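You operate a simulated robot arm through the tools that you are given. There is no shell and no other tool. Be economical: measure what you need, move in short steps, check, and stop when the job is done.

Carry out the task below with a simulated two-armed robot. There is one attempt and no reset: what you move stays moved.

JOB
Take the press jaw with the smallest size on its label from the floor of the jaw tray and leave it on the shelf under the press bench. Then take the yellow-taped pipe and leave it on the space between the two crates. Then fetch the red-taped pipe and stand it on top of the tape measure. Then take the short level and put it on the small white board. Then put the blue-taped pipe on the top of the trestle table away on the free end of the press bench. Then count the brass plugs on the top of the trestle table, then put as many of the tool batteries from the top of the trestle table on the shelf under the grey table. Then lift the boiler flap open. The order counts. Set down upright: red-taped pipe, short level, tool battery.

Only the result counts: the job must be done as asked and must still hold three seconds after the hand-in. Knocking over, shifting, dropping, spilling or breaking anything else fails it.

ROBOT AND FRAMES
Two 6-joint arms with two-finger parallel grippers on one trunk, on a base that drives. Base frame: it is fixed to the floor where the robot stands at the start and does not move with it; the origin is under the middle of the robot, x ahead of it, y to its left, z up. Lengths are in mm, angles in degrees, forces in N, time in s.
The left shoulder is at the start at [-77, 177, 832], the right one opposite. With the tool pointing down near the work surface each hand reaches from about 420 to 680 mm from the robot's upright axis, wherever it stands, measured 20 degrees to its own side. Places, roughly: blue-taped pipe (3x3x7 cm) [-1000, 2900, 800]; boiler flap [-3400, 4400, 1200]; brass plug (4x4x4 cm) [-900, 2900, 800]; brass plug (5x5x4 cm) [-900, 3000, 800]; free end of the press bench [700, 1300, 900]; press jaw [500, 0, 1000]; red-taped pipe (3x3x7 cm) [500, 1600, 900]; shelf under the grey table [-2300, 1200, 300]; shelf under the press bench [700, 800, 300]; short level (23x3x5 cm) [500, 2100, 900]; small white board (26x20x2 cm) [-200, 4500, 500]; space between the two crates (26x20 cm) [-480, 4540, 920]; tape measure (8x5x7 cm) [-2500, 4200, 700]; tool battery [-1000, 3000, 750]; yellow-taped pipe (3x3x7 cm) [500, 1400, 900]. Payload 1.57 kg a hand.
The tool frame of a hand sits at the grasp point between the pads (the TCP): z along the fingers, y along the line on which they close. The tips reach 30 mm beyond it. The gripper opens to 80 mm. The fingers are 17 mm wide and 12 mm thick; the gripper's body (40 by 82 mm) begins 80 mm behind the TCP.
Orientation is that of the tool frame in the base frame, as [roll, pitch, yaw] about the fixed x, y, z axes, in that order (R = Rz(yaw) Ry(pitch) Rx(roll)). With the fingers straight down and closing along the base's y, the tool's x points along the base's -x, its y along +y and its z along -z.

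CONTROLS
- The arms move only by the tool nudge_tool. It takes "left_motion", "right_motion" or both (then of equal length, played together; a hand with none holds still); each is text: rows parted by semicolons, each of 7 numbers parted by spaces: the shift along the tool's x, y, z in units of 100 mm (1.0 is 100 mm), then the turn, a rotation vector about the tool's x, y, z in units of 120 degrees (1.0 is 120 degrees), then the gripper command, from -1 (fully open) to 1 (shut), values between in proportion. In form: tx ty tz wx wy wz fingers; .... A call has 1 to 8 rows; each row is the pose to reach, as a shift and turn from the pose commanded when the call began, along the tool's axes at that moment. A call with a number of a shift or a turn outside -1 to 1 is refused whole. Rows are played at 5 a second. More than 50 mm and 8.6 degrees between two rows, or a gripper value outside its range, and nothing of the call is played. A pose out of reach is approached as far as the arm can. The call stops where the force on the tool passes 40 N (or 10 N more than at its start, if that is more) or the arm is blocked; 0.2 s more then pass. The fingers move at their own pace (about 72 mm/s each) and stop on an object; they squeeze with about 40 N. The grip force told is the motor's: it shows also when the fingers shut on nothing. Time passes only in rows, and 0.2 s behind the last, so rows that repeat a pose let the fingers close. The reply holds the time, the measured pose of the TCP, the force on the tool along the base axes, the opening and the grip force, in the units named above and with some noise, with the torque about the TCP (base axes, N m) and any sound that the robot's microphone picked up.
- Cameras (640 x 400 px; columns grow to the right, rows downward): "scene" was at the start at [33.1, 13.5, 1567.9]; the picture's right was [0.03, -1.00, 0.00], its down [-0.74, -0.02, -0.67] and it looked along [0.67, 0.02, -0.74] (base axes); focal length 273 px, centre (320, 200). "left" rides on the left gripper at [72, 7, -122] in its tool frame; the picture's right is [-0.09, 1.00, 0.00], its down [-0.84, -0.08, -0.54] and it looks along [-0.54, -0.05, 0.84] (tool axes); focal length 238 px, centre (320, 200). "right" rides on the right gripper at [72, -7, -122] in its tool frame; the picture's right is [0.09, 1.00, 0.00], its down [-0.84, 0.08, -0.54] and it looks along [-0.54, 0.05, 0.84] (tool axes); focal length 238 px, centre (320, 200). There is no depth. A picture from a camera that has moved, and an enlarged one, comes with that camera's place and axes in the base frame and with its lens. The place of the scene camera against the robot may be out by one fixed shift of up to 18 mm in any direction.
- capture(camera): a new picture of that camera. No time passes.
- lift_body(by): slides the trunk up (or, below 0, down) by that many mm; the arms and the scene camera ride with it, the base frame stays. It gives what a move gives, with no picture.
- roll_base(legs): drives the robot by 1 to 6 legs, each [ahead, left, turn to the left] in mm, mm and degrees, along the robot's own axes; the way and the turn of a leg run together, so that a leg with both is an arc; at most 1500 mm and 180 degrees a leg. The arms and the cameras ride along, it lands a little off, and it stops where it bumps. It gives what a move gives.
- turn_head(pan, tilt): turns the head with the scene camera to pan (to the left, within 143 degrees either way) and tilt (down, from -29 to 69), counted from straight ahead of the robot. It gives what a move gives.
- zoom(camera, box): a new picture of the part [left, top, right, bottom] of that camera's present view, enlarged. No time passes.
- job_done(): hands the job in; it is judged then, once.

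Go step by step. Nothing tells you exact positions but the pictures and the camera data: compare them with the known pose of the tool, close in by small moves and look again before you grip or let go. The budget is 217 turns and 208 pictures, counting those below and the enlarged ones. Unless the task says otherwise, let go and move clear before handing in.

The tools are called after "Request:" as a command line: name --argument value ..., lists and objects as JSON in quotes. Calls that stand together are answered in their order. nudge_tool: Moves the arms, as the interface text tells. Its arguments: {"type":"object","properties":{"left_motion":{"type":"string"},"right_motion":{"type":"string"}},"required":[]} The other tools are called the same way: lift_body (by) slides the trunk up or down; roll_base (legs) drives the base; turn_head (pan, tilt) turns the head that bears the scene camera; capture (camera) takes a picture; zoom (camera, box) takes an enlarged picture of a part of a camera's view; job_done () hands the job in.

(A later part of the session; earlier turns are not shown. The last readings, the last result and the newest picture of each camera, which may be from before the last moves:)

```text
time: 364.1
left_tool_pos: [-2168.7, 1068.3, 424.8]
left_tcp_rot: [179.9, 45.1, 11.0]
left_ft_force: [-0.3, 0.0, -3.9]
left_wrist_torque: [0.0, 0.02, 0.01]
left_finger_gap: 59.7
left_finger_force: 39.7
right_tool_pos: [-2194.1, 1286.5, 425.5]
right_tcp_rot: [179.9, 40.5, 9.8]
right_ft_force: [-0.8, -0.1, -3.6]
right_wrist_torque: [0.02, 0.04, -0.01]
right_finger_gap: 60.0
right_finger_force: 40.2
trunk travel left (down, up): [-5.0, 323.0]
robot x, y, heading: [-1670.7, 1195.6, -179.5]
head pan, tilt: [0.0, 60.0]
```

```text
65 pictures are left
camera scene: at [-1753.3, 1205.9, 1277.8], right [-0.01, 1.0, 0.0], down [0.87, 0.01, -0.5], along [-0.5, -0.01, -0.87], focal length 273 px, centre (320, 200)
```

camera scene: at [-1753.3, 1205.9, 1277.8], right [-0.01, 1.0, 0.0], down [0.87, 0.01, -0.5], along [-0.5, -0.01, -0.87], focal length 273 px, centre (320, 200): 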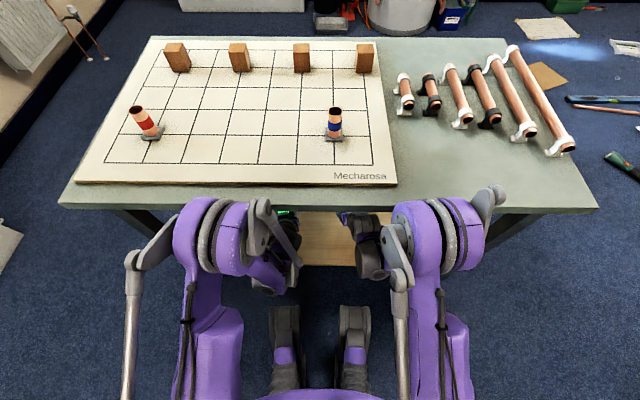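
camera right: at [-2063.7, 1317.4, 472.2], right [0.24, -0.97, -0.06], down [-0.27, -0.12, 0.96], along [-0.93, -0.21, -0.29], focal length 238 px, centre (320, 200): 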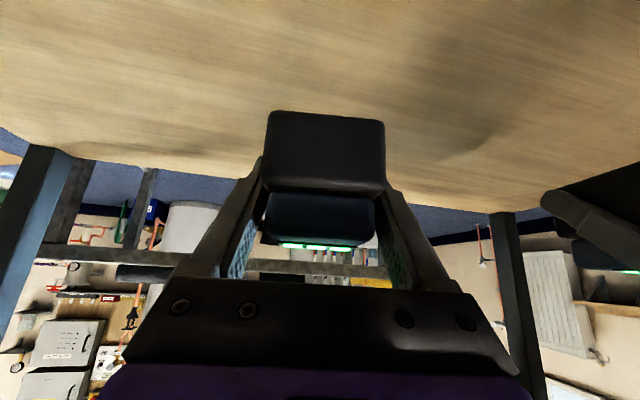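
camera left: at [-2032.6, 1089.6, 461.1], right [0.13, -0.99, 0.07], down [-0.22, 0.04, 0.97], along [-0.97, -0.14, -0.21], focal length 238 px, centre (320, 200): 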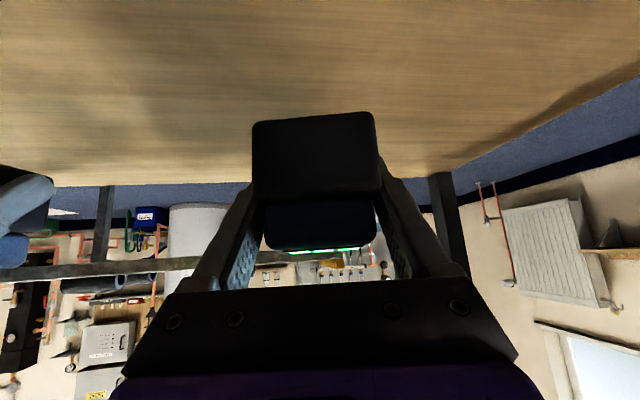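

Everything is clear. I lower both hands most of the way.

Request:
nudge_tool --left_motion "0.12 0 0.12 0 0 0 1; 0.24 0 0.24 0 0 0 1; 0.34 0 0.34 0 0 0 1; 0.42 0 0.42 0 0 0 1" --right_motion "0.11 0 0.13 0 0 0 1; 0.22 0 0.26 0 0 0 1; 0.31 0 0.365 0 0 0 1; 0.39 0 0.455 0 0 0 1"

Request:
nudge_tool --left_motion "0.02 0 0.02 0 0 0 1; 0.04 0 0.04 0 0 0 1; 0.06 0 0.06 0 0 0 1; 0.08 0 0.08 0 0 0 1; 0.1 0 0.1 0 0 0 1; 0.12 0 0.12 0 0 0 1; 0.14 0 0.14 0 0 0 1; 0.155 0 0.155 0 0 0 1"

Request:
nudge_tool --right_motion "0.018 0 0.021 0 0 0 1; 0.036 0 0.042 0 0 0 1; 0.055 0 0.064 0 0 0 1; 0.073 0 0.085 0 0 0 1; 0.091 0 0.106 0 0 0 1; 0.11 0 0.127 0 0 0 1; 0.128 0 0.149 0 0 0 1; 0.142 0 0.165 0 0 0 1"

Request:
capture --camera "left"

```text
time: 365.1
left_tool_pos: [-2168.5, 1068.6, 365.7]
left_tcp_rot: [179.8, 45.0, 11.0]
left_ft_force: [-0.3, 0.4, -3.7]
left_wrist_torque: [-0.03, 0.03, -0.03]
left_finger_gap: 59.6
left_finger_force: 40.3
right_tool_pos: [-2194.1, 1286.5, 366.4]
right_tcp_rot: [179.9, 40.6, 9.8]
right_ft_force: [-0.2, 0.3, -3.6]
right_wrist_torque: [0.01, -0.01, -0.02]
right_finger_gap: 59.6
right_finger_force: 39.5
trunk travel left (down, up): [-5.0, 323.0]
robot x, y, heading: [-1674.0, 1194.0, -179.3]
head pan, tilt: [0.0, 60.0]
```

```text
time: 366.9
left_tool_pos: [-2174.1, 1070.7, 345.6]
left_tcp_rot: [179.8, 44.7, 11.0]
left_ft_force: [0.1, 0.3, -4.3]
left_wrist_torque: [0.0, 0.02, 0.0]
left_finger_gap: 59.8
left_finger_force: 40.2
left hand out of reach, approached as far as the arm can: row 5, 6, 7, 8
right_tool_pos: [-2193.9, 1286.6, 367.3]
right_tcp_rot: [179.8, 40.5, 9.9]
right_ft_force: [0.1, -0.1, -3.5]
right_wrist_torque: [0.0, -0.02, -0.02]
right_finger_gap: 59.8
right_finger_force: 40.1
trunk travel left (down, up): [-5.0, 323.0]
robot x, y, heading: [-1672.1, 1196.3, -179.1]
head pan, tilt: [0.0, 60.0]
```

```text
time: 368.7
left_tool_pos: [-2173.7, 1069.9, 347.2]
left_tcp_rot: [179.8, 44.9, 11.0]
left_ft_force: [0.3, -0.6, -3.8]
left_wrist_torque: [0.0, -0.03, -0.06]
left_finger_gap: 59.6
left_finger_force: 39.9
right_tool_pos: [-2193.2, 1286.2, 345.4]
right_tcp_rot: [179.9, 40.5, 9.8]
right_ft_force: [-0.4, 0.4, -4.6]
right_wrist_torque: [0.02, 0.0, 0.0]
right_finger_gap: 59.7
right_finger_force: 40.1
trunk travel left (down, up): [-5.0, 323.0]
robot x, y, heading: [-1670.6, 1195.9, -179.5]
head pan, tilt: [0.0, 60.0]
```

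```text
64 pictures are left
camera left: at [-2037.8, 1090.1, 382.4], right [0.13, -0.99, 0.07], down [-0.22, 0.04, 0.97], along [-0.97, -0.14, -0.21], focal length 238 px, centre (320, 200)
```

left: 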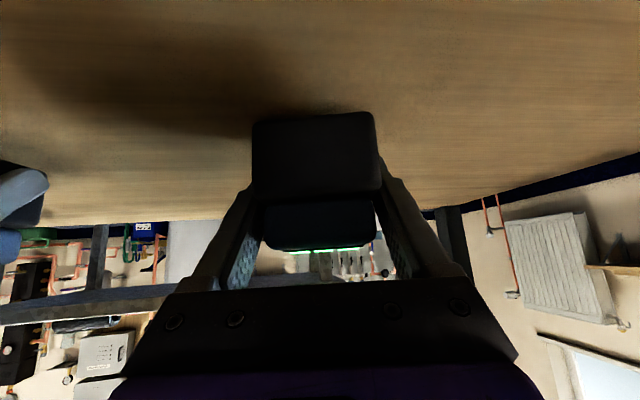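

No contact yet, and the left arm hit its reach limit just above the shelf. The trunk has 5 mm left; I use it gently.

Request:
lift_body --by -4

```text
time: 369.3
left_tool_pos: [-2173.9, 1070.8, 344.0]
left_tcp_rot: [179.9, 44.9, 11.1]
left_ft_force: [-0.4, 0.7, -4.2]
left_wrist_torque: [0.04, 0.04, 0.04]
left_finger_gap: 60.1
left_finger_force: 39.9
right_tool_pos: [-2192.7, 1286.1, 340.7]
right_tcp_rot: [179.9, 40.5, 9.8]
right_ft_force: [0.2, -0.1, -3.3]
right_wrist_torque: [0.01, -0.02, 0.01]
right_finger_gap: 59.8
right_finger_force: 40.0
trunk travel left (down, up): [-1.0, 327.0]
robot x, y, heading: [-1675.5, 1198.8, -179.3]
head pan, tilt: [0.0, 60.0]
```

Still clear. I raise slightly, back the base 70 mm while extending the hands the same amount for a better arm posture.

Request:
nudge_tool --left_motion "-0.1 0 -0.1 0 0 0 1; -0.2 0 -0.2 0 0 0 1" --right_motion "-0.09 0 -0.1 0 0 0 1; -0.18 0 -0.21 0 0 0 1"

Request:
roll_base --legs '[[-75, 0, 0]]'

Request:
nudge_tool --left_motion "-0.25 0 0.25 0 0 0 1; -0.5 0 0.5 0 0 0 1" --right_motion "-0.26 0 0.22 0 0 0 1; -0.5 0 0.43 0 0 0 1"

Request:
nudge_tool --left_motion "0.08 0 0.08 0 0 0 1; 0.14 0 0.14 0 0 0 1; 0.18 0 0.18 0 0 0 1; 0.2 0 0.2 0 0 0 1; 0.22 0 0.22 0 0 0 1; 0.24 0 0.24 0 0 0 1; 0.255 0 0.255 0 0 0 1; 0.27 0 0.27 0 0 0 1"

```text
time: 369.9
left_tool_pos: [-2174.7, 1071.0, 371.2]
left_tcp_rot: [179.9, 44.8, 11.0]
left_ft_force: [0.0, -1.3, -2.9]
left_wrist_torque: [0.0, 0.03, 0.01]
left_finger_gap: 59.9
left_finger_force: 39.8
right_tool_pos: [-2194.0, 1287.0, 368.2]
right_tcp_rot: [179.8, 40.5, 9.9]
right_ft_force: [-0.6, -0.2, -2.9]
right_wrist_torque: [0.01, -0.01, 0.01]
right_finger_gap: 59.8
right_finger_force: 40.1
trunk travel left (down, up): [-1.0, 327.0]
robot x, y, heading: [-1670.9, 1198.2, -179.1]
head pan, tilt: [0.0, 60.0]
```

```text
time: 370.9
left_tool_pos: [-2101.5, 1070.8, 371.5]
left_tcp_rot: [179.9, 44.8, 11.0]
left_ft_force: [0.2, -0.2, -3.6]
left_wrist_torque: [0.01, 0.02, -0.02]
left_finger_gap: 59.8
left_finger_force: 40.3
right_tool_pos: [-2120.1, 1288.4, 368.9]
right_tcp_rot: [180.0, 40.4, 9.8]
right_ft_force: [0.8, -0.3, -3.2]
right_wrist_torque: [-0.02, 0.02, -0.03]
right_finger_gap: 59.5
right_finger_force: 39.6
trunk travel left (down, up): [-1.0, 327.0]
robot x, y, heading: [-1596.4, 1195.9, -179.4]
head pan, tilt: [0.0, 60.0]
```

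```text
time: 371.5
left_tool_pos: [-2168.7, 1057.7, 370.1]
left_tcp_rot: [179.8, 44.8, 11.0]
left_ft_force: [-0.1, 0.2, -4.4]
left_wrist_torque: [0.0, -0.01, 0.02]
left_finger_gap: 59.8
left_finger_force: 40.5
right_tool_pos: [-2185.0, 1277.3, 369.1]
right_tcp_rot: [180.0, 40.4, 9.9]
right_ft_force: [-0.2, 0.3, -3.3]
right_wrist_torque: [0.04, 0.01, -0.01]
right_finger_gap: 60.2
right_finger_force: 40.7
trunk travel left (down, up): [-1.0, 327.0]
robot x, y, heading: [-1599.8, 1193.8, -179.6]
head pan, tilt: [0.0, 60.0]
```

```text
time: 373.3
left_tool_pos: [-2171.4, 1057.3, 332.8]
left_tcp_rot: [179.7, 44.8, 11.0]
left_ft_force: [0.2, 0.5, -3.3]
left_wrist_torque: [-0.02, -0.02, -0.01]
left_finger_gap: 59.8
left_finger_force: 40.1
right_tool_pos: [-2185.1, 1277.8, 367.5]
right_tcp_rot: [179.9, 40.5, 9.8]
right_ft_force: [0.3, -0.2, -3.8]
right_wrist_torque: [-0.01, 0.0, -0.03]
right_finger_gap: 59.9
right_finger_force: 39.7
trunk travel left (down, up): [-1.0, 327.0]
robot x, y, heading: [-1600.7, 1197.2, -179.6]
head pan, tilt: [0.0, 60.0]
```

Request:
zoom --camera "left" --box '[180, 60, 460, 260]'

Request:
capture --camera "right"

```text
2.00 times, centred on (320, 160) of left
camera zoom: at [-2034.6, 1077.7, 368.8], right [0.13, -0.99, 0.07], down [-0.22, 0.04, 0.97], along [-0.97, -0.14, -0.22], focal length 477 px, centre (320, 280)
```

zoom: 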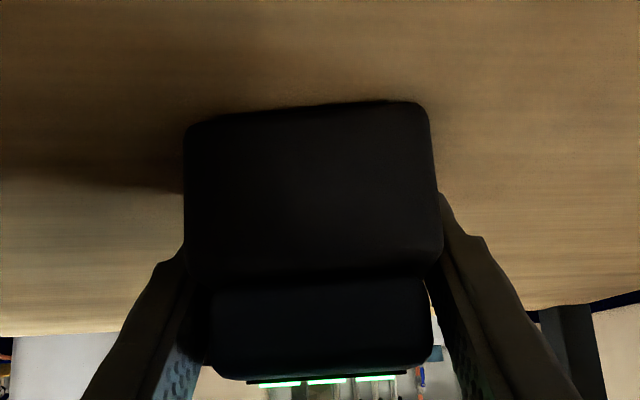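

```text
62 pictures are left
camera right: at [-2054.5, 1307.5, 414.2], right [0.24, -0.97, -0.06], down [-0.27, -0.12, 0.96], along [-0.93, -0.21, -0.29], focal length 238 px, centre (320, 200)
```

right: 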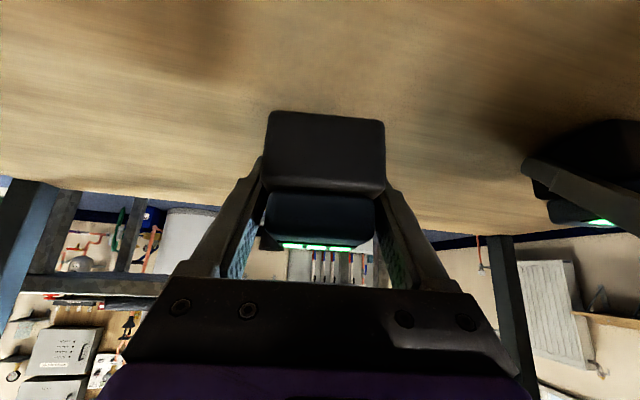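

The left battery is within millimetres. I continue with the left.

Request:
nudge_tool --left_motion "0.014 0 0.014 0 0 0 1; 0.028 0 0.028 0 0 0 1; 0.042 0 0.042 0 0 0 1; 0.056 0 0.056 0 0 0 1; 0.07 0 0.07 0 0 0 1; 0.084 0 0.084 0 0 0 1; 0.098 0 0.098 0 0 0 1"

Request:
nudge_tool --right_motion "0.09 0 0.1 0 0 0 1; 0.16 0 0.19 0 0 0 1; 0.2 0 0.235 0 0 0 1; 0.22 0 0.255 0 0 0 1; 0.233 0 0.272 0 0 0 1; 0.246 0 0.287 0 0 0 1; 0.259 0 0.302 0 0 0 1; 0.272 0 0.317 0 0 0 1"

```text
time: 374.4
left_tool_pos: [-2169.6, 1058.7, 326.5]
left_tcp_rot: [179.9, 45.3, 10.9]
left_ft_force: [6.4, -0.2, 21.7]
left_wrist_torque: [0.19, -0.57, -0.05]
left_finger_gap: 59.5
left_finger_force: 39.6
right_tool_pos: [-2182.4, 1276.6, 369.3]
right_tcp_rot: [179.9, 40.7, 9.7]
right_ft_force: [-0.5, 0.7, -3.6]
right_wrist_torque: [0.02, 0.0, 0.01]
right_finger_gap: 59.8
right_finger_force: 40.1
trunk travel left (down, up): [-1.0, 327.0]
robot x, y, heading: [-1596.4, 1196.0, -179.0]
head pan, tilt: [0.0, 60.0]
stopped in row 5 (left hand): the force on the tool passed its limit at 51 N (the readings are from after the stop); the commanded pose is now the measured one
```

```text
time: 376.2
left_tool_pos: [-2170.0, 1058.2, 328.2]
left_tcp_rot: [179.8, 45.2, 10.9]
left_ft_force: [-2.7, 2.0, 11.7]
left_wrist_torque: [-0.17, -0.01, -0.03]
left_finger_gap: 59.5
left_finger_force: 40.3
right_tool_pos: [-2184.2, 1277.1, 329.2]
right_tcp_rot: [-179.9, 40.8, 9.9]
right_ft_force: [5.5, 0.9, 38.0]
right_wrist_torque: [0.05, 0.15, -0.01]
right_finger_gap: 59.7
right_finger_force: 40.3
trunk travel left (down, up): [-1.0, 327.0]
robot x, y, heading: [-1599.3, 1197.2, -179.4]
head pan, tilt: [0.0, 60.0]
```

Both batteries touch the shelf. Ease off, open both, and rise.

Request:
nudge_tool --left_motion "-0.008 0 -0.008 0 0 0 1; -0.008 0 -0.008 0 0 0 0; -0.008 0 -0.008 0 0 0 -1; -0.008 0 -0.008 0 0 0 -1; -0.2 0 -0.2 0 0 0 -1; -0.4 0 -0.4 0 0 0 -1; -0.6 0 -0.6 0 0 0 -1; -0.65 0 -0.65 0 0 0 -1" --right_motion "-0.022 0 -0.025 0 0 0 1; -0.022 0 -0.025 0 0 0 0; -0.022 0 -0.025 0 0 0 -1; -0.022 0 -0.025 0 0 0 -1; -0.2 0 -0.23 0 0 0 -1; -0.38 0 -0.44 0 0 0 -1; -0.55 0 -0.64 0 0 0 -1; -0.6 0 -0.7 0 0 0 -1"

Request:
capture --camera "left"

Request:
capture --camera "right"

```text
time: 378.0
left_tool_pos: [-2170.2, 1058.5, 419.2]
left_tcp_rot: [179.9, 45.1, 10.8]
left_ft_force: [0.1, 0.6, 0.2]
left_wrist_torque: [0.01, -0.04, 0.01]
left_finger_gap: 79.9
left_finger_force: 0.0
right_tool_pos: [-2184.6, 1277.6, 418.8]
right_tcp_rot: [179.9, 40.6, 9.8]
right_ft_force: [0.0, 0.7, -0.5]
right_wrist_torque: [0.02, -0.01, -0.03]
right_finger_gap: 80.1
right_finger_force: 0.0
trunk travel left (down, up): [-1.0, 327.0]
robot x, y, heading: [-1598.4, 1196.3, -179.5]
head pan, tilt: [0.0, 60.0]
```

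```text
61 pictures are left
camera left: at [-2034.2, 1077.5, 453.7], right [0.13, -0.99, 0.07], down [-0.22, 0.04, 0.98], along [-0.97, -0.14, -0.21], focal length 238 px, centre (320, 200)
```

left: 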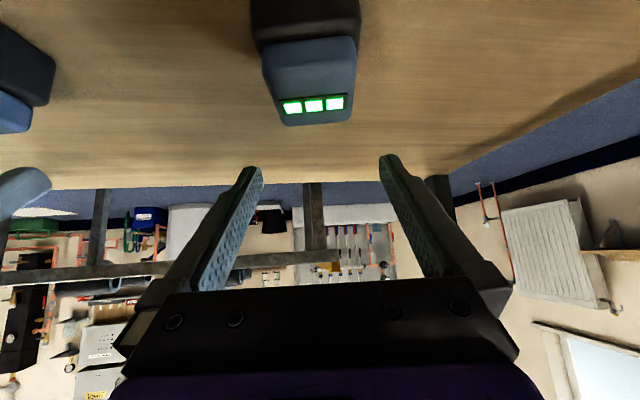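

```text
60 pictures are left
camera right: at [-2054.4, 1307.5, 464.9], right [0.24, -0.97, -0.06], down [-0.27, -0.12, 0.96], along [-0.93, -0.21, -0.29], focal length 238 px, centre (320, 200)
```

right: 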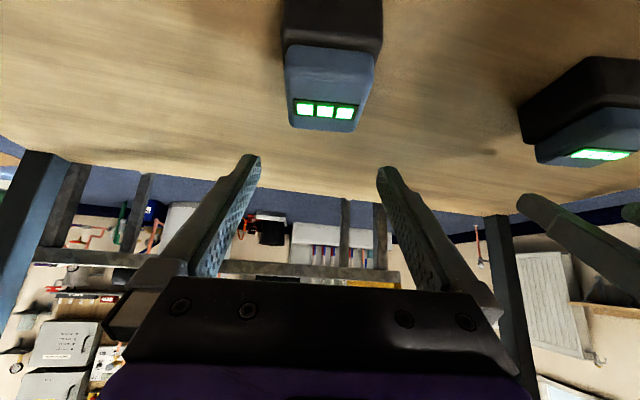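

Both batteries stand upright on the shelf. I back out, raise up, and go round toward the boiler through the open floor.

Request:
roll_base --legs '[[-400, 0, 0]]'

Request:
lift_body --by 276

Request:
nudge_tool --left_motion "-0.3 0 -0.3 0.02 0 0.02 -1; -0.6 0 -0.6 0.04 0 0.04 -1; -0.92 0 -0.92 0.065 0 0.065 -1" --right_motion "-0.28 0 -0.33 0.018 0 0.02 -1; -0.56 0 -0.66 0.035 0 0.04 -1; -0.846 0 -0.987 0.053 0 0.062 -1"

Request:
nudge_tool --left_motion "-0.1 0.1 -0.33 0 0 0 -1; -0.2 0.2 -0.66 0 0 0 -1; -0.3 0.3 -1 0 0 0 -1" --right_motion "-0.1 -0.1 -0.33 0 0 0 -1; -0.2 -0.2 -0.66 0 0 0 -1; -0.3 -0.3 -1 0 0 0 -1"

Request:
roll_base --legs '[[0, 0, -90], [0, 650, 0]]'

Request:
turn_head --pan 45 --tilt 30

Request:
capture --camera "scene"

```text
time: 380.5
left_tool_pos: [-1773.6, 1062.3, 417.9]
left_tcp_rot: [179.8, 45.1, 11.0]
left_ft_force: [0.4, -0.2, 0.1]
left_wrist_torque: [-0.01, 0.01, -0.01]
left_finger_gap: 80.1
left_finger_force: 0.0
right_tool_pos: [-1788.4, 1281.7, 418.9]
right_tcp_rot: [179.9, 40.5, 9.9]
right_ft_force: [0.4, -0.1, 0.8]
right_wrist_torque: [-0.01, 0.0, 0.01]
right_finger_gap: 80.1
right_finger_force: 0.0
trunk travel left (down, up): [-1.0, 327.0]
robot x, y, heading: [-1200.4, 1204.7, -179.2]
head pan, tilt: [0.0, 60.0]
```

```text
time: 383.3
left_tool_pos: [-1774.0, 1061.6, 693.3]
left_tcp_rot: [179.9, 45.1, 11.0]
left_ft_force: [0.0, -0.6, 0.0]
left_wrist_torque: [0.02, 0.03, 0.0]
left_finger_gap: 80.1
left_finger_force: 0.1
right_tool_pos: [-1787.8, 1281.9, 694.6]
right_tcp_rot: [179.8, 40.5, 9.8]
right_ft_force: [0.3, -0.1, 0.2]
right_wrist_torque: [0.03, 0.01, 0.01]
right_finger_gap: 79.8
right_finger_force: 0.1
trunk travel left (down, up): [-277.0, 51.0]
robot x, y, heading: [-1202.4, 1203.6, -179.3]
head pan, tilt: [0.0, 60.0]
```

```text
time: 384.1
left_tool_pos: [-1772.6, 1061.0, 823.8]
left_tcp_rot: [179.9, 45.2, -0.2]
left_ft_force: [0.7, -0.8, -0.8]
left_wrist_torque: [0.07, 0.0, 0.0]
left_finger_gap: 79.6
left_finger_force: 0.1
right_tool_pos: [-1787.7, 1282.4, 826.0]
right_tcp_rot: [179.9, 40.6, 0.1]
right_ft_force: [-0.4, -0.4, 0.0]
right_wrist_torque: [0.01, 0.01, 0.0]
right_finger_gap: 80.1
right_finger_force: 0.0
trunk travel left (down, up): [-277.0, 51.0]
robot x, y, heading: [-1203.2, 1203.0, -179.3]
head pan, tilt: [0.0, 60.0]
```

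```text
time: 384.9
left_tool_pos: [-1722.7, 1033.0, 916.3]
left_tcp_rot: [179.8, 45.2, -0.1]
left_ft_force: [0.0, 0.0, -0.6]
left_wrist_torque: [-0.02, 0.01, 0.01]
left_finger_gap: 79.9
left_finger_force: 0.1
right_tool_pos: [-1745.7, 1311.9, 920.2]
right_tcp_rot: [-180.0, 40.5, 0.1]
right_ft_force: [-0.1, 0.0, 0.3]
right_wrist_torque: [0.03, 0.03, 0.0]
right_finger_gap: 80.0
right_finger_force: 0.0
trunk travel left (down, up): [-277.0, 51.0]
robot x, y, heading: [-1200.9, 1198.9, -179.2]
head pan, tilt: [0.0, 60.0]
```

```text
time: 394.4
left_tool_pos: [-1978.3, 1722.1, 917.2]
left_tcp_rot: [179.1, 45.1, -91.1]
left_ft_force: [-0.4, 0.0, -0.8]
left_wrist_torque: [0.0, -0.01, 0.01]
left_finger_gap: 79.9
left_finger_force: 0.1
right_tool_pos: [-1698.5, 1740.7, 918.3]
right_tcp_rot: [179.2, 40.5, -90.8]
right_ft_force: [-0.4, -0.9, -0.3]
right_wrist_torque: [-0.02, -0.01, 0.04]
right_finger_gap: 79.7
right_finger_force: 0.0
trunk travel left (down, up): [-277.0, 51.0]
robot x, y, heading: [-1821.0, 1200.7, 90.2]
head pan, tilt: [0.0, 60.0]
stopped in leg 2: the robot was blocked; the commanded pose is now the measured one
```

```text
time: 395.5
left_tool_pos: [-1978.4, 1722.3, 917.8]
left_tcp_rot: [178.9, 45.0, -91.2]
left_ft_force: [0.2, 0.1, 0.4]
left_wrist_torque: [0.04, -0.01, 0.0]
left_finger_gap: 80.0
left_finger_force: 0.1
right_tool_pos: [-1699.6, 1741.6, 917.7]
right_tcp_rot: [179.0, 40.6, -90.8]
right_ft_force: [0.0, 0.3, -0.1]
right_wrist_torque: [-0.02, -0.01, 0.04]
right_finger_gap: 80.1
right_finger_force: 0.1
trunk travel left (down, up): [-277.0, 51.0]
robot x, y, heading: [-1824.9, 1199.8, 90.5]
head pan, tilt: [45.0, 30.0]
```

```text
59 pictures are left
camera scene: at [-1875.2, 1232.0, 1597.1], right [0.7, 0.71, -0.01], down [0.35, -0.35, -0.87], along [-0.62, 0.61, -0.49], focal length 273 px, centre (320, 200)
```

scene: 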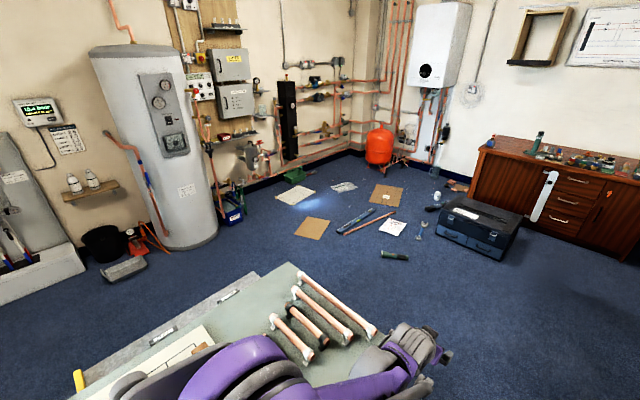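

I moved too far left and bumped the grey table edge; I step back right at once and check the table.

Request:
roll_base --legs '[[0, -170, 0]]'

Request:
turn_head --pan 85 --tilt 45

Request:
capture --camera "scene"

```text
time: 396.2
left_tool_pos: [-1979.4, 1724.1, 918.0]
left_tcp_rot: [179.3, 45.2, -91.0]
left_ft_force: [0.5, -0.4, 0.3]
left_wrist_torque: [0.03, 0.01, 0.02]
left_finger_gap: 79.9
left_finger_force: 0.1
right_tool_pos: [-1699.3, 1741.8, 920.4]
right_tcp_rot: [179.5, 40.6, -90.7]
right_ft_force: [-0.2, -0.7, 0.0]
right_wrist_torque: [-0.03, -0.01, 0.02]
right_finger_gap: 80.2
right_finger_force: 0.1
trunk travel left (down, up): [-277.0, 51.0]
robot x, y, heading: [-1819.1, 1197.5, 90.3]
head pan, tilt: [45.0, 30.0]
stopped in leg 1: the robot was blocked; the commanded pose is now the measured one
```

```text
time: 397.3
left_tool_pos: [-1977.9, 1722.5, 917.6]
left_tcp_rot: [179.1, 45.1, -91.2]
left_ft_force: [0.4, -0.4, 0.2]
left_wrist_torque: [0.02, -0.01, 0.0]
left_finger_gap: 79.9
left_finger_force: 0.2
right_tool_pos: [-1699.2, 1741.5, 919.6]
right_tcp_rot: [179.3, 40.5, -90.8]
right_ft_force: [0.4, 1.3, 0.4]
right_wrist_torque: [-0.02, 0.0, 0.04]
right_finger_gap: 79.8
right_finger_force: 0.1
trunk travel left (down, up): [-277.0, 51.0]
robot x, y, heading: [-1822.2, 1200.3, 90.2]
head pan, tilt: [85.0, 45.0]
```

```text
58 pictures are left
camera scene: at [-1894.4, 1174.5, 1575.0], right [0.08, 1.0, 0.0], down [0.7, -0.06, -0.71], along [-0.71, 0.06, -0.7], focal length 273 px, centre (320, 200)
```

scene: 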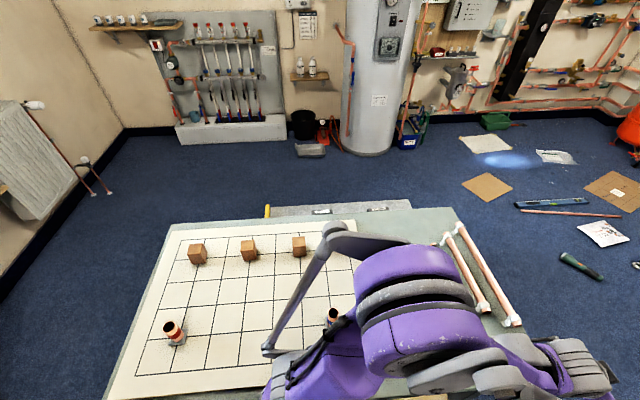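

Moving right is refused too – my left elbow seems to be touching the table top. I raise the trunk to free it.

Request:
lift_body --by 48

Request:
capture --camera "scene"

```text
time: 398.2
left_tool_pos: [-1976.6, 1724.3, 969.0]
left_tcp_rot: [179.1, 45.3, -91.2]
left_ft_force: [0.2, 0.5, -0.6]
left_wrist_torque: [0.03, -0.01, 0.01]
left_finger_gap: 79.8
left_finger_force: 0.1
right_tool_pos: [-1697.7, 1743.3, 969.9]
right_tcp_rot: [179.4, 40.7, -90.9]
right_ft_force: [-1.0, 0.1, 0.0]
right_wrist_torque: [0.0, 0.02, 0.01]
right_finger_gap: 80.0
right_finger_force: 0.2
trunk travel left (down, up): [-325.0, 3.0]
robot x, y, heading: [-1820.1, 1199.0, 90.0]
head pan, tilt: [85.0, 45.0]
```

```text
57 pictures are left
camera scene: at [-1893.5, 1171.5, 1626.9], right [0.08, 1.0, 0.0], down [0.7, -0.06, -0.71], along [-0.71, 0.06, -0.7], focal length 273 px, centre (320, 200)
```

scene: 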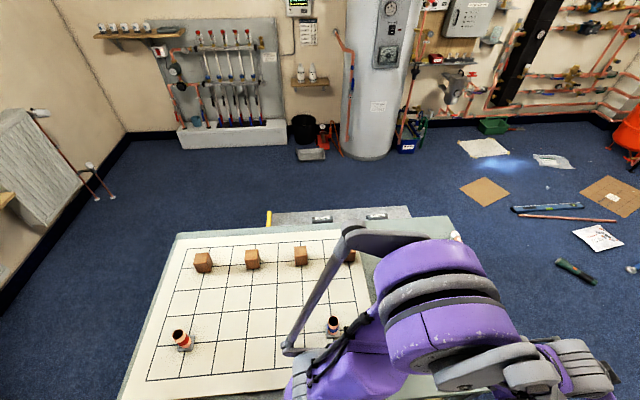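

Request:
roll_base --legs '[[0, -60, 0]]'

Request:
turn_head --pan 60 --tilt 69

Request:
capture --camera "scene"

```text
time: 399.4
left_tool_pos: [-1925.7, 1722.9, 963.0]
left_tcp_rot: [179.8, 45.1, -90.6]
left_ft_force: [0.7, -0.1, 0.8]
left_wrist_torque: [0.02, -0.02, -0.01]
left_finger_gap: 79.8
left_finger_force: 0.0
right_tool_pos: [-1646.2, 1742.5, 967.7]
right_tcp_rot: [179.9, 40.4, -90.4]
right_ft_force: [0.3, -0.4, 0.5]
right_wrist_torque: [0.01, 0.02, -0.01]
right_finger_gap: 80.2
right_finger_force: 0.1
trunk travel left (down, up): [-325.0, 3.0]
robot x, y, heading: [-1762.1, 1197.3, 90.4]
head pan, tilt: [85.0, 45.0]
```

```text
time: 400.3
left_tool_pos: [-1925.8, 1721.6, 963.3]
left_tcp_rot: [179.8, 45.1, -90.5]
left_ft_force: [-0.4, 0.4, -0.2]
left_wrist_torque: [-0.01, -0.02, -0.02]
left_finger_gap: 80.0
left_finger_force: 0.1
right_tool_pos: [-1645.7, 1742.4, 967.0]
right_tcp_rot: [179.9, 40.6, -90.4]
right_ft_force: [0.0, -0.6, 0.0]
right_wrist_torque: [0.02, -0.01, -0.03]
right_finger_gap: 79.8
right_finger_force: 0.1
trunk travel left (down, up): [-325.0, 3.0]
robot x, y, heading: [-1761.1, 1199.1, 90.3]
head pan, tilt: [60.0, 68.8]
```

```text
56 pictures are left
camera scene: at [-1814.5, 1194.1, 1596.0], right [0.5, 0.87, 0.0], down [0.81, -0.46, -0.36], along [-0.32, 0.18, -0.93], focal length 273 px, centre (320, 200)
```

scene: 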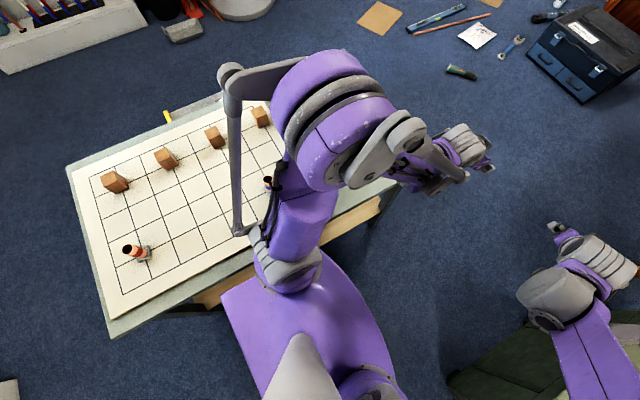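

Free again; the table and its pieces stand as before. I step right, drive north, then west along open floor.

Request:
roll_base --legs '[[0, -100, 0], [1200, 0, 0], [0, 1000, 0], [0, 950, 0]]'

Request:
turn_head --pan -10 --tilt 35

Request:
capture --camera "scene"

```text
time: 424.4
left_tool_pos: [-3769.1, 2913.5, 963.6]
left_tcp_rot: [179.9, 45.1, -90.5]
left_ft_force: [-0.5, 0.0, -0.4]
left_wrist_torque: [0.01, -0.02, -0.01]
left_finger_gap: 80.0
left_finger_force: 0.0
right_tool_pos: [-3489.0, 2933.2, 968.3]
right_tcp_rot: [179.9, 40.5, -90.4]
right_ft_force: [-0.4, -0.1, 0.5]
right_wrist_torque: [-0.02, -0.03, -0.03]
right_finger_gap: 80.3
right_finger_force: 0.1
trunk travel left (down, up): [-325.0, 3.0]
robot x, y, heading: [-3603.0, 2390.9, 90.2]
head pan, tilt: [60.0, 68.8]
```

```text
time: 425.8
left_tool_pos: [-3769.6, 2913.5, 963.7]
left_tcp_rot: [179.8, 45.2, -90.5]
left_ft_force: [-0.4, 0.0, -0.3]
left_wrist_torque: [-0.01, 0.01, 0.01]
left_finger_gap: 80.0
left_finger_force: 0.0
right_tool_pos: [-3488.4, 2933.8, 968.2]
right_tcp_rot: [179.9, 40.6, -90.2]
right_ft_force: [-0.1, -0.5, 0.0]
right_wrist_torque: [0.02, 0.0, 0.0]
right_finger_gap: 80.1
right_finger_force: 0.1
trunk travel left (down, up): [-325.0, 3.0]
robot x, y, heading: [-3604.0, 2392.2, 89.9]
head pan, tilt: [-10.0, 35.0]
```

```text
55 pictures are left
camera scene: at [-3593.7, 2443.8, 1639.6], right [0.99, -0.17, 0.0], down [-0.1, -0.57, -0.82], along [0.14, 0.81, -0.57], focal length 273 px, centre (320, 200)
```

scene: 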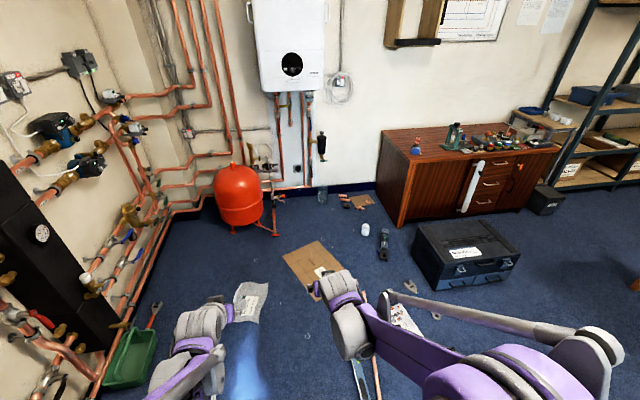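

I zoom in on the boiler's lower front.

Request:
zoom --camera "scene" --box '[240, 30, 345, 110]'

```text
5.00 times, centred on (292, 70) of scene
camera zoom: at [-3593.7, 2443.8, 1639.6], right [0.99, -0.17, 0.0], down [-0.1, -0.57, -0.82], along [0.14, 0.81, -0.57], focal length 1367 px, centre (458, 850)
```

zoom: 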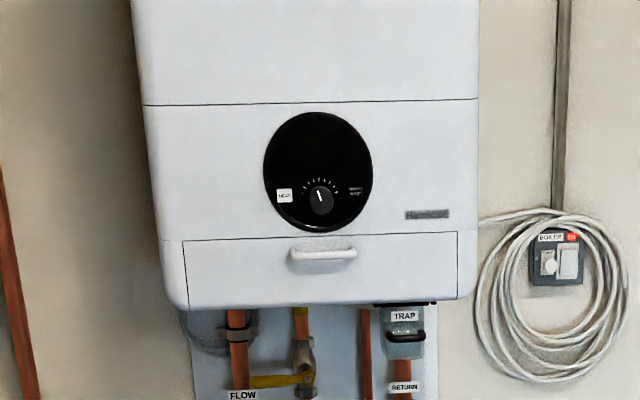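

The flap (with a horizontal handle) is at x≈−3441, z 1182–1270, handle z≈1245, front y≈4440. I tuck the left hand back and drive north over the flat card, keeping clear of the level and pipe.

Request:
nudge_tool --left_motion "0.25 -0.1 -0.33 0 0 0 -1; 0.5 -0.2 -0.66 0 0 0 -1; 0.75 -0.3 -1 0 0 0 -1"

Request:
roll_base --legs '[[0, 45, 0], [1250, 0, 0]]'

Request:
turn_head --pan -15 --tilt 15

Request:
capture --camera "scene"

```text
time: 426.6
left_tool_pos: [-3739.3, 2787.6, 983.0]
left_tcp_rot: [179.8, 45.2, -90.6]
left_ft_force: [1.0, 0.5, 0.1]
left_wrist_torque: [0.0, 0.03, 0.02]
left_finger_gap: 79.9
left_finger_force: 0.0
right_tool_pos: [-3488.8, 2932.3, 968.6]
right_tcp_rot: [180.0, 40.4, -90.3]
right_ft_force: [-1.0, -0.5, -0.2]
right_wrist_torque: [0.07, 0.02, -0.01]
right_finger_gap: 80.2
right_finger_force: 0.0
trunk travel left (down, up): [-325.0, 3.0]
robot x, y, heading: [-3605.6, 2390.9, 90.5]
head pan, tilt: [-10.0, 35.0]
```

```text
time: 433.5
left_tool_pos: [-3788.5, 4032.5, 981.4]
left_tcp_rot: [179.8, 45.1, -90.7]
left_ft_force: [-0.1, 0.2, -0.3]
left_wrist_torque: [0.01, 0.02, 0.01]
left_finger_gap: 80.1
left_finger_force: 0.1
right_tool_pos: [-3538.1, 4176.2, 967.3]
right_tcp_rot: [-180.0, 40.5, -90.5]
right_ft_force: [0.3, 0.3, -0.8]
right_wrist_torque: [0.03, 0.02, 0.01]
right_finger_gap: 80.2
right_finger_force: 0.1
trunk travel left (down, up): [-325.0, 3.0]
robot x, y, heading: [-3657.1, 3633.5, 90.2]
head pan, tilt: [-10.0, 35.0]
```

```text
time: 434.4
left_tool_pos: [-3787.4, 4033.7, 981.1]
left_tcp_rot: [179.8, 45.2, -90.7]
left_ft_force: [0.9, -0.3, 0.8]
left_wrist_torque: [0.01, -0.03, 0.0]
left_finger_gap: 79.7
left_finger_force: 0.1
right_tool_pos: [-3537.6, 4177.2, 967.9]
right_tcp_rot: [-180.0, 40.5, -90.5]
right_ft_force: [0.1, -0.1, 0.5]
right_wrist_torque: [-0.01, 0.0, 0.0]
right_finger_gap: 80.1
right_finger_force: 0.1
trunk travel left (down, up): [-325.0, 3.0]
robot x, y, heading: [-3656.5, 3631.8, 90.2]
head pan, tilt: [-15.0, 15.0]
```

```text
53 pictures are left
camera scene: at [-3634.7, 3690.9, 1671.6], right [0.97, -0.26, 0.0], down [-0.07, -0.25, -0.97], along [0.25, 0.93, -0.26], focal length 273 px, centre (320, 200)
```

scene: 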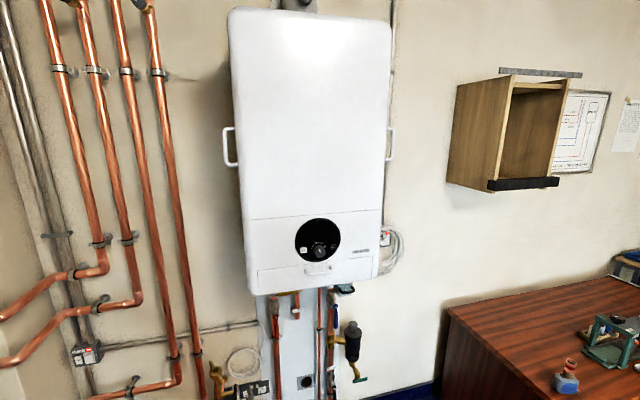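

Request:
zoom --camera "scene" --box '[240, 200, 400, 300]'

Request:
capture --camera "right"

```text
4.00 times, centred on (320, 250) of scene
camera zoom: at [-3634.7, 3690.9, 1671.6], right [0.97, -0.26, 0.0], down [-0.07, -0.25, -0.97], along [0.25, 0.93, -0.26], focal length 1094 px, centre (320, 0)
```

zoom: 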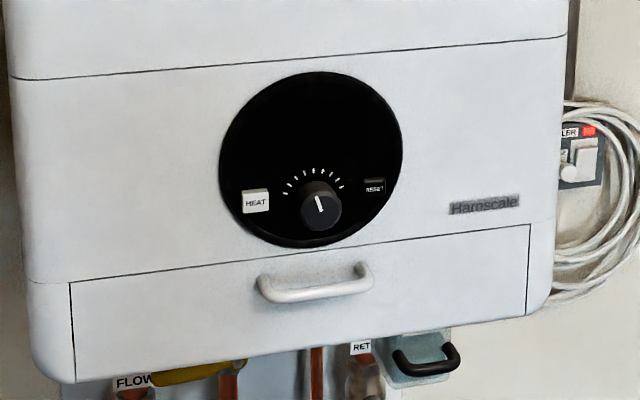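

```text
51 pictures are left
camera right: at [-3532.5, 4043.5, 1014.0], right [-1.0, -0.06, -0.06], down [-0.07, 0.29, 0.96], along [-0.04, 0.96, -0.29], focal length 238 px, centre (320, 200)
```

right: 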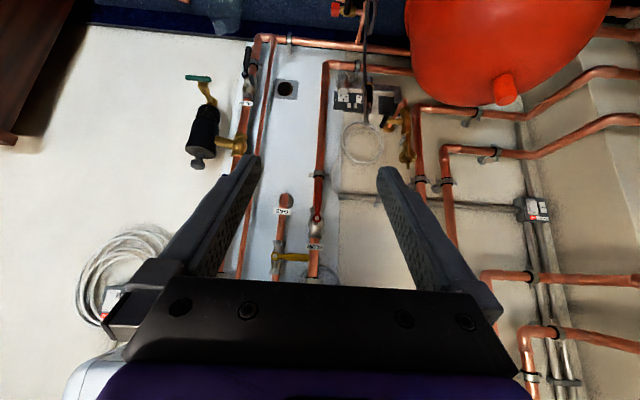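

The flap has a horizontal bar handle. I turn the right hand to point forward with fingers closing vertically, raising it to the handle's height.

Request:
nudge_tool --right_motion "-0.1 0 -0.11 0 -0.06 0 -1; -0.2 0 -0.22 0 -0.12 0 -1; -0.3 0 -0.33 0 -0.18 0 -1; -0.4 0 -0.44 0 -0.24 0 -1; -0.5 0 -0.55 0 -0.3 0 -1; -0.6 0 -0.66 0 -0.36 0 -1; -0.65 0 -0.76 0 -0.4125 0 -1"

Request:
nudge_tool --right_motion "-0.15 0 0 0 0 0.065 -1; -0.3 0 0 0 0 0.13 -1; -0.45 0 0 0 0 0.195 -1; -0.6 0 0 0 0 0.26 -1; -0.75 0 0 0 0 0.325 -1; -0.9 0 0 0 0 0.375 -1; -0.9 0 0 0 0 0.44 -1; -0.9 0 0 0 0 0.5 -1"

Request:
nudge_tool --right_motion "0 0 0 0 0 0.0625 -1; 0 0 0 0 0 0.125 -1; 0 0 0 0 0 0.1875 -1; 0 0 0 0 0 0.25 -1"

Request:
capture --camera "right"

Request:
capture --camera "scene"

```text
time: 436.0
left_tool_pos: [-3787.5, 4033.7, 982.8]
left_tcp_rot: [179.8, 45.1, -90.7]
left_ft_force: [0.2, 0.0, 0.1]
left_wrist_torque: [-0.01, 0.0, 0.01]
left_finger_gap: 79.8
left_finger_force: 0.1
right_tool_pos: [-3537.0, 4176.8, 1066.6]
right_tcp_rot: [150.0, 89.8, -120.4]
right_ft_force: [0.4, 0.0, -0.4]
right_wrist_torque: [0.03, 0.05, 0.0]
right_finger_gap: 80.1
right_finger_force: 0.0
trunk travel left (down, up): [-325.0, 3.0]
robot x, y, heading: [-3654.8, 3632.3, 90.0]
head pan, tilt: [-15.0, 15.0]
```

```text
time: 437.8
left_tool_pos: [-3788.4, 4032.8, 980.9]
left_tcp_rot: [179.9, 45.1, -90.7]
left_ft_force: [0.2, 1.2, -0.4]
left_wrist_torque: [0.02, 0.0, 0.0]
left_finger_gap: 80.1
left_finger_force: 0.1
right_tool_pos: [-3537.2, 4176.2, 1157.2]
right_tcp_rot: [89.9, 29.7, 179.6]
right_ft_force: [0.2, 0.5, -0.5]
right_wrist_torque: [-0.03, -0.05, 0.03]
right_finger_gap: 80.0
right_finger_force: 0.0
trunk travel left (down, up): [-325.0, 3.0]
robot x, y, heading: [-3653.8, 3631.9, 90.3]
head pan, tilt: [-15.0, 15.0]
```

```text
time: 438.8
left_tool_pos: [-3788.3, 4033.2, 983.0]
left_tcp_rot: [179.8, 45.1, -90.7]
left_ft_force: [0.3, 0.4, -0.1]
left_wrist_torque: [0.0, 0.03, 0.02]
left_finger_gap: 80.1
left_finger_force: 0.2
right_tool_pos: [-3541.5, 4177.5, 1150.3]
right_tcp_rot: [96.4, 2.8, -177.2]
right_ft_force: [-0.1, 0.2, 0.4]
right_wrist_torque: [0.0, 0.03, 0.0]
right_finger_gap: 80.1
right_finger_force: 0.1
right hand out of reach, approached as far as the arm can: row 1, 2, 3, 4
trunk travel left (down, up): [-325.0, 3.0]
robot x, y, heading: [-3649.8, 3632.2, 89.7]
head pan, tilt: [-15.0, 15.0]
```

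```text
50 pictures are left
camera right: at [-3607.7, 4052.3, 1153.7], right [-0.15, 0.1, 0.98], down [0.85, -0.49, 0.18], along [0.5, 0.87, -0.02], focal length 238 px, centre (320, 200)
```

right: 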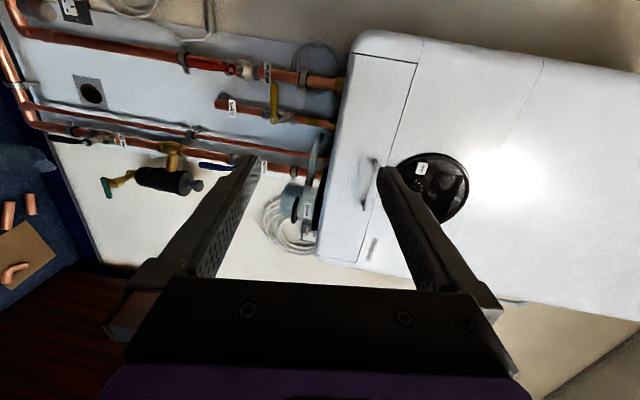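

```text
49 pictures are left
camera scene: at [-3634.7, 3691.0, 1671.6], right [0.97, -0.26, 0.0], down [-0.07, -0.25, -0.97], along [0.25, 0.93, -0.26], focal length 273 px, centre (320, 200)
```

scene: 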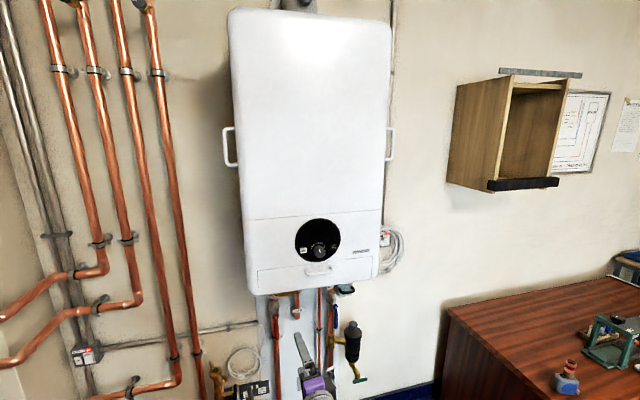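

The hand is oriented roughly as wanted; the handle is at about [-3435, 4445, 1228]. I approach it in two steps and look.

Request:
nudge_tool --right_motion "-0.15 0.12 0.24 0 0 0 -1; -0.3 0.25 0.48 0 0 0 -1; -0.45 0.37 0.72 0 0 0 -1; -0.6 0.5 0.95 0 0 0 -1"

Request:
nudge_tool --right_motion "-0.14 0.07 0.2 0 0 0 -1; -0.28 0.14 0.4 0 0 0 -1; -0.42 0.21 0.6 0 0 0 -1; -0.42 0.21 0.6 0 0 0 -1"

Request:
capture --camera "right"

Request:
zoom --camera "scene" --box '[240, 220, 400, 320]'

```text
time: 439.8
left_tool_pos: [-3786.6, 4034.8, 980.9]
left_tcp_rot: [179.8, 45.0, -90.7]
left_ft_force: [0.3, 0.9, 0.2]
left_wrist_torque: [-0.04, 0.02, -0.02]
left_finger_gap: 80.1
left_finger_force: 0.2
right_tool_pos: [-3475.2, 4274.5, 1206.5]
right_tcp_rot: [90.0, -0.1, 179.6]
right_ft_force: [-0.9, 0.1, 0.0]
right_wrist_torque: [-0.01, -0.02, 0.0]
right_finger_gap: 80.0
right_finger_force: 0.0
right hand out of reach, approached as far as the arm can: row 1, 2, 3
trunk travel left (down, up): [-325.0, 3.0]
robot x, y, heading: [-3652.2, 3634.7, 90.3]
head pan, tilt: [-15.0, 15.0]
```

```text
time: 440.8
left_tool_pos: [-3787.6, 4032.3, 980.9]
left_tcp_rot: [179.9, 45.1, -90.7]
left_ft_force: [0.1, 0.1, 0.0]
left_wrist_torque: [0.03, 0.0, 0.02]
left_finger_gap: 79.9
left_finger_force: 0.0
right_tool_pos: [-3435.1, 4330.5, 1229.1]
right_tcp_rot: [90.0, 0.0, 179.5]
right_ft_force: [0.3, 1.2, 0.6]
right_wrist_torque: [0.02, 0.0, 0.0]
right_finger_gap: 79.8
right_finger_force: 0.1
trunk travel left (down, up): [-325.0, 3.0]
robot x, y, heading: [-3653.0, 3635.6, 90.2]
head pan, tilt: [-15.0, 15.0]
```

```text
48 pictures are left
camera right: at [-3507.8, 4210.0, 1222.6], right [-0.09, 0.0, 1.0], down [0.83, -0.55, 0.08], along [0.55, 0.84, 0.05], focal length 238 px, centre (320, 200)
```

right: 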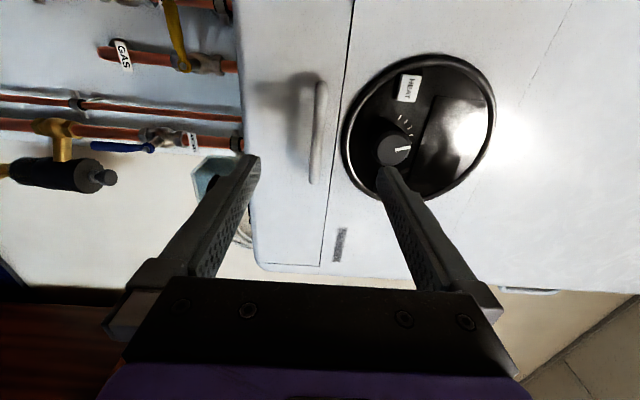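

```text
4.00 times, centred on (320, 270) of scene
camera zoom: at [-3634.9, 3690.6, 1671.6], right [0.97, -0.26, 0.0], down [-0.07, -0.25, -0.97], along [0.25, 0.93, -0.26], focal length 1094 px, centre (320, -80)
```

zoom: 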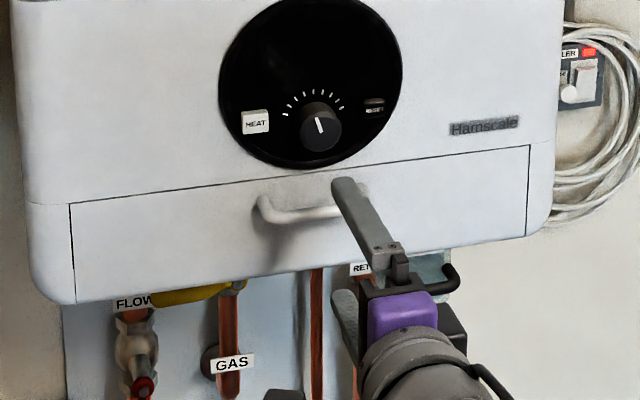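

The bar is level with the gripper, about 110 mm ahead. I narrow the fingers to 50 mm, advance carefully and look.

Request:
nudge_tool --right_motion "0.02 0 0 0 0 0 -0.25; 0.02 0 0.2 0 0 0 -0.25; 0.02 0 0.4 0 0 0 -0.25; 0.02 0 0.55 0 0 0 -0.25; 0.02 0 0.68 0 0 0 -0.25; 0.02 0 0.78 0 0 0 -0.25; 0.02 0 0.82 0 0 0 -0.25; 0.02 0 0.82 0 0 0 -0.25"

Request:
capture --camera "right"

Request:
zoom --camera "scene" --box '[240, 220, 400, 320]'

```text
time: 442.4
left_tool_pos: [-3787.1, 4029.0, 982.6]
left_tcp_rot: [179.7, 45.4, -90.7]
left_ft_force: [0.7, 0.4, 0.5]
left_wrist_torque: [-0.03, 0.01, -0.03]
left_finger_gap: 80.1
left_finger_force: 0.0
right_tool_pos: [-3436.2, 4406.1, 1229.6]
right_tcp_rot: [90.1, 0.0, 179.5]
right_ft_force: [-3.6, -31.4, -10.7]
right_wrist_torque: [0.08, 0.07, 0.32]
right_finger_gap: 48.5
right_finger_force: 0.0
trunk travel left (down, up): [-325.0, 3.0]
robot x, y, heading: [-3656.3, 3628.6, 89.9]
head pan, tilt: [-15.0, 15.0]
stopped in row 8 (right hand): the force on the tool passed its limit at 44 N (the readings are from after the stop); the commanded pose is now the measured one
```

```text
46 pictures are left
camera right: at [-3509.4, 4285.3, 1222.9], right [-0.09, 0.0, 1.0], down [0.83, -0.55, 0.08], along [0.55, 0.83, 0.05], focal length 238 px, centre (320, 200)
```

right: 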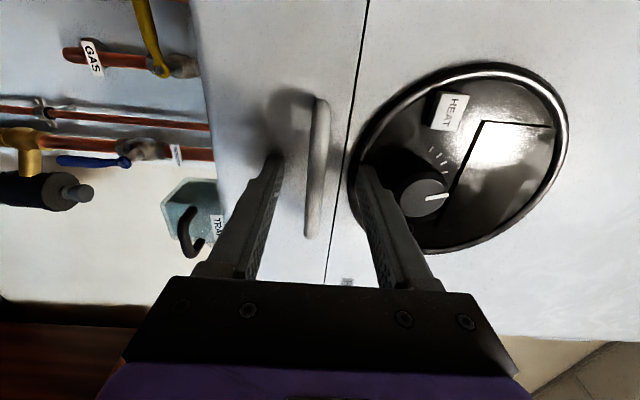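

```text
4.00 times, centred on (320, 270) of scene
camera zoom: at [-3635.2, 3684.7, 1671.7], right [0.97, -0.26, 0.0], down [-0.07, -0.25, -0.97], along [0.25, 0.93, -0.26], focal length 1094 px, centre (320, -80)
```

zoom: 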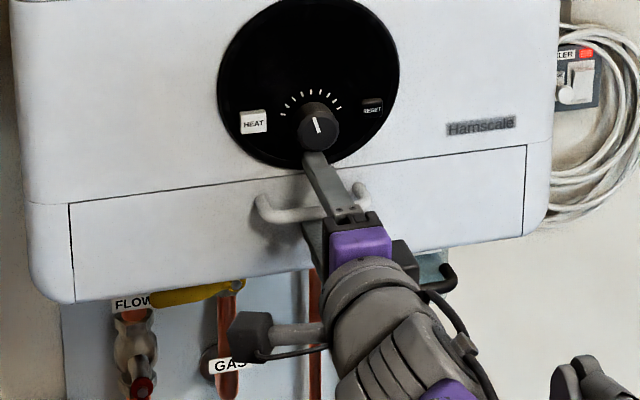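

The tips touch the boiler face with the bar between the fingers. I back off 5 mm and close on the bar.

Request:
nudge_tool --right_motion "0 0 -0.05 0 0 0 -0.25; 0 0 -0.05 0 0 0 0.5; 0 0 -0.05 0 0 0 1; 0 0 -0.05 0 0 0 1; 0 0 -0.05 0 0 0 1"

Request:
capture --camera "right"

```text
time: 443.6
left_tool_pos: [-3787.3, 4032.0, 981.7]
left_tcp_rot: [179.8, 44.9, -90.7]
left_ft_force: [0.4, 0.0, -0.1]
left_wrist_torque: [0.02, 0.01, -0.01]
left_finger_gap: 79.8
left_finger_force: 0.0
right_tool_pos: [-3434.8, 4406.3, 1226.4]
right_tcp_rot: [90.2, 0.0, 179.4]
right_ft_force: [-0.1, -8.9, -16.0]
right_wrist_torque: [-0.1, 0.0, -0.32]
right_finger_gap: 9.9
right_finger_force: 28.0
trunk travel left (down, up): [-325.0, 3.0]
robot x, y, heading: [-3652.9, 3632.7, 90.2]
head pan, tilt: [-15.0, 15.0]
```

```text
44 pictures are left
camera right: at [-3508.7, 4285.4, 1220.3], right [-0.09, 0.0, 1.0], down [0.83, -0.55, 0.08], along [0.55, 0.83, 0.05], focal length 238 px, centre (320, 200)
```

right: 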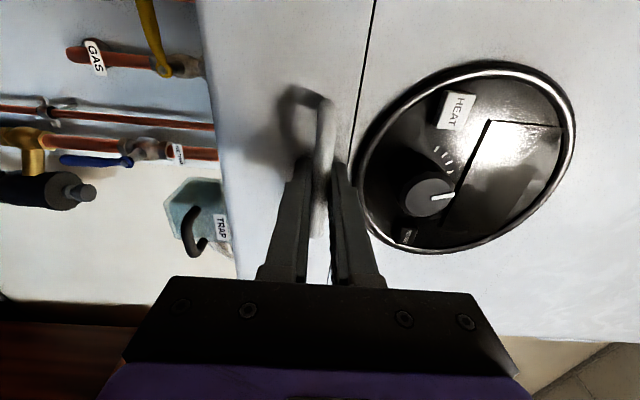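

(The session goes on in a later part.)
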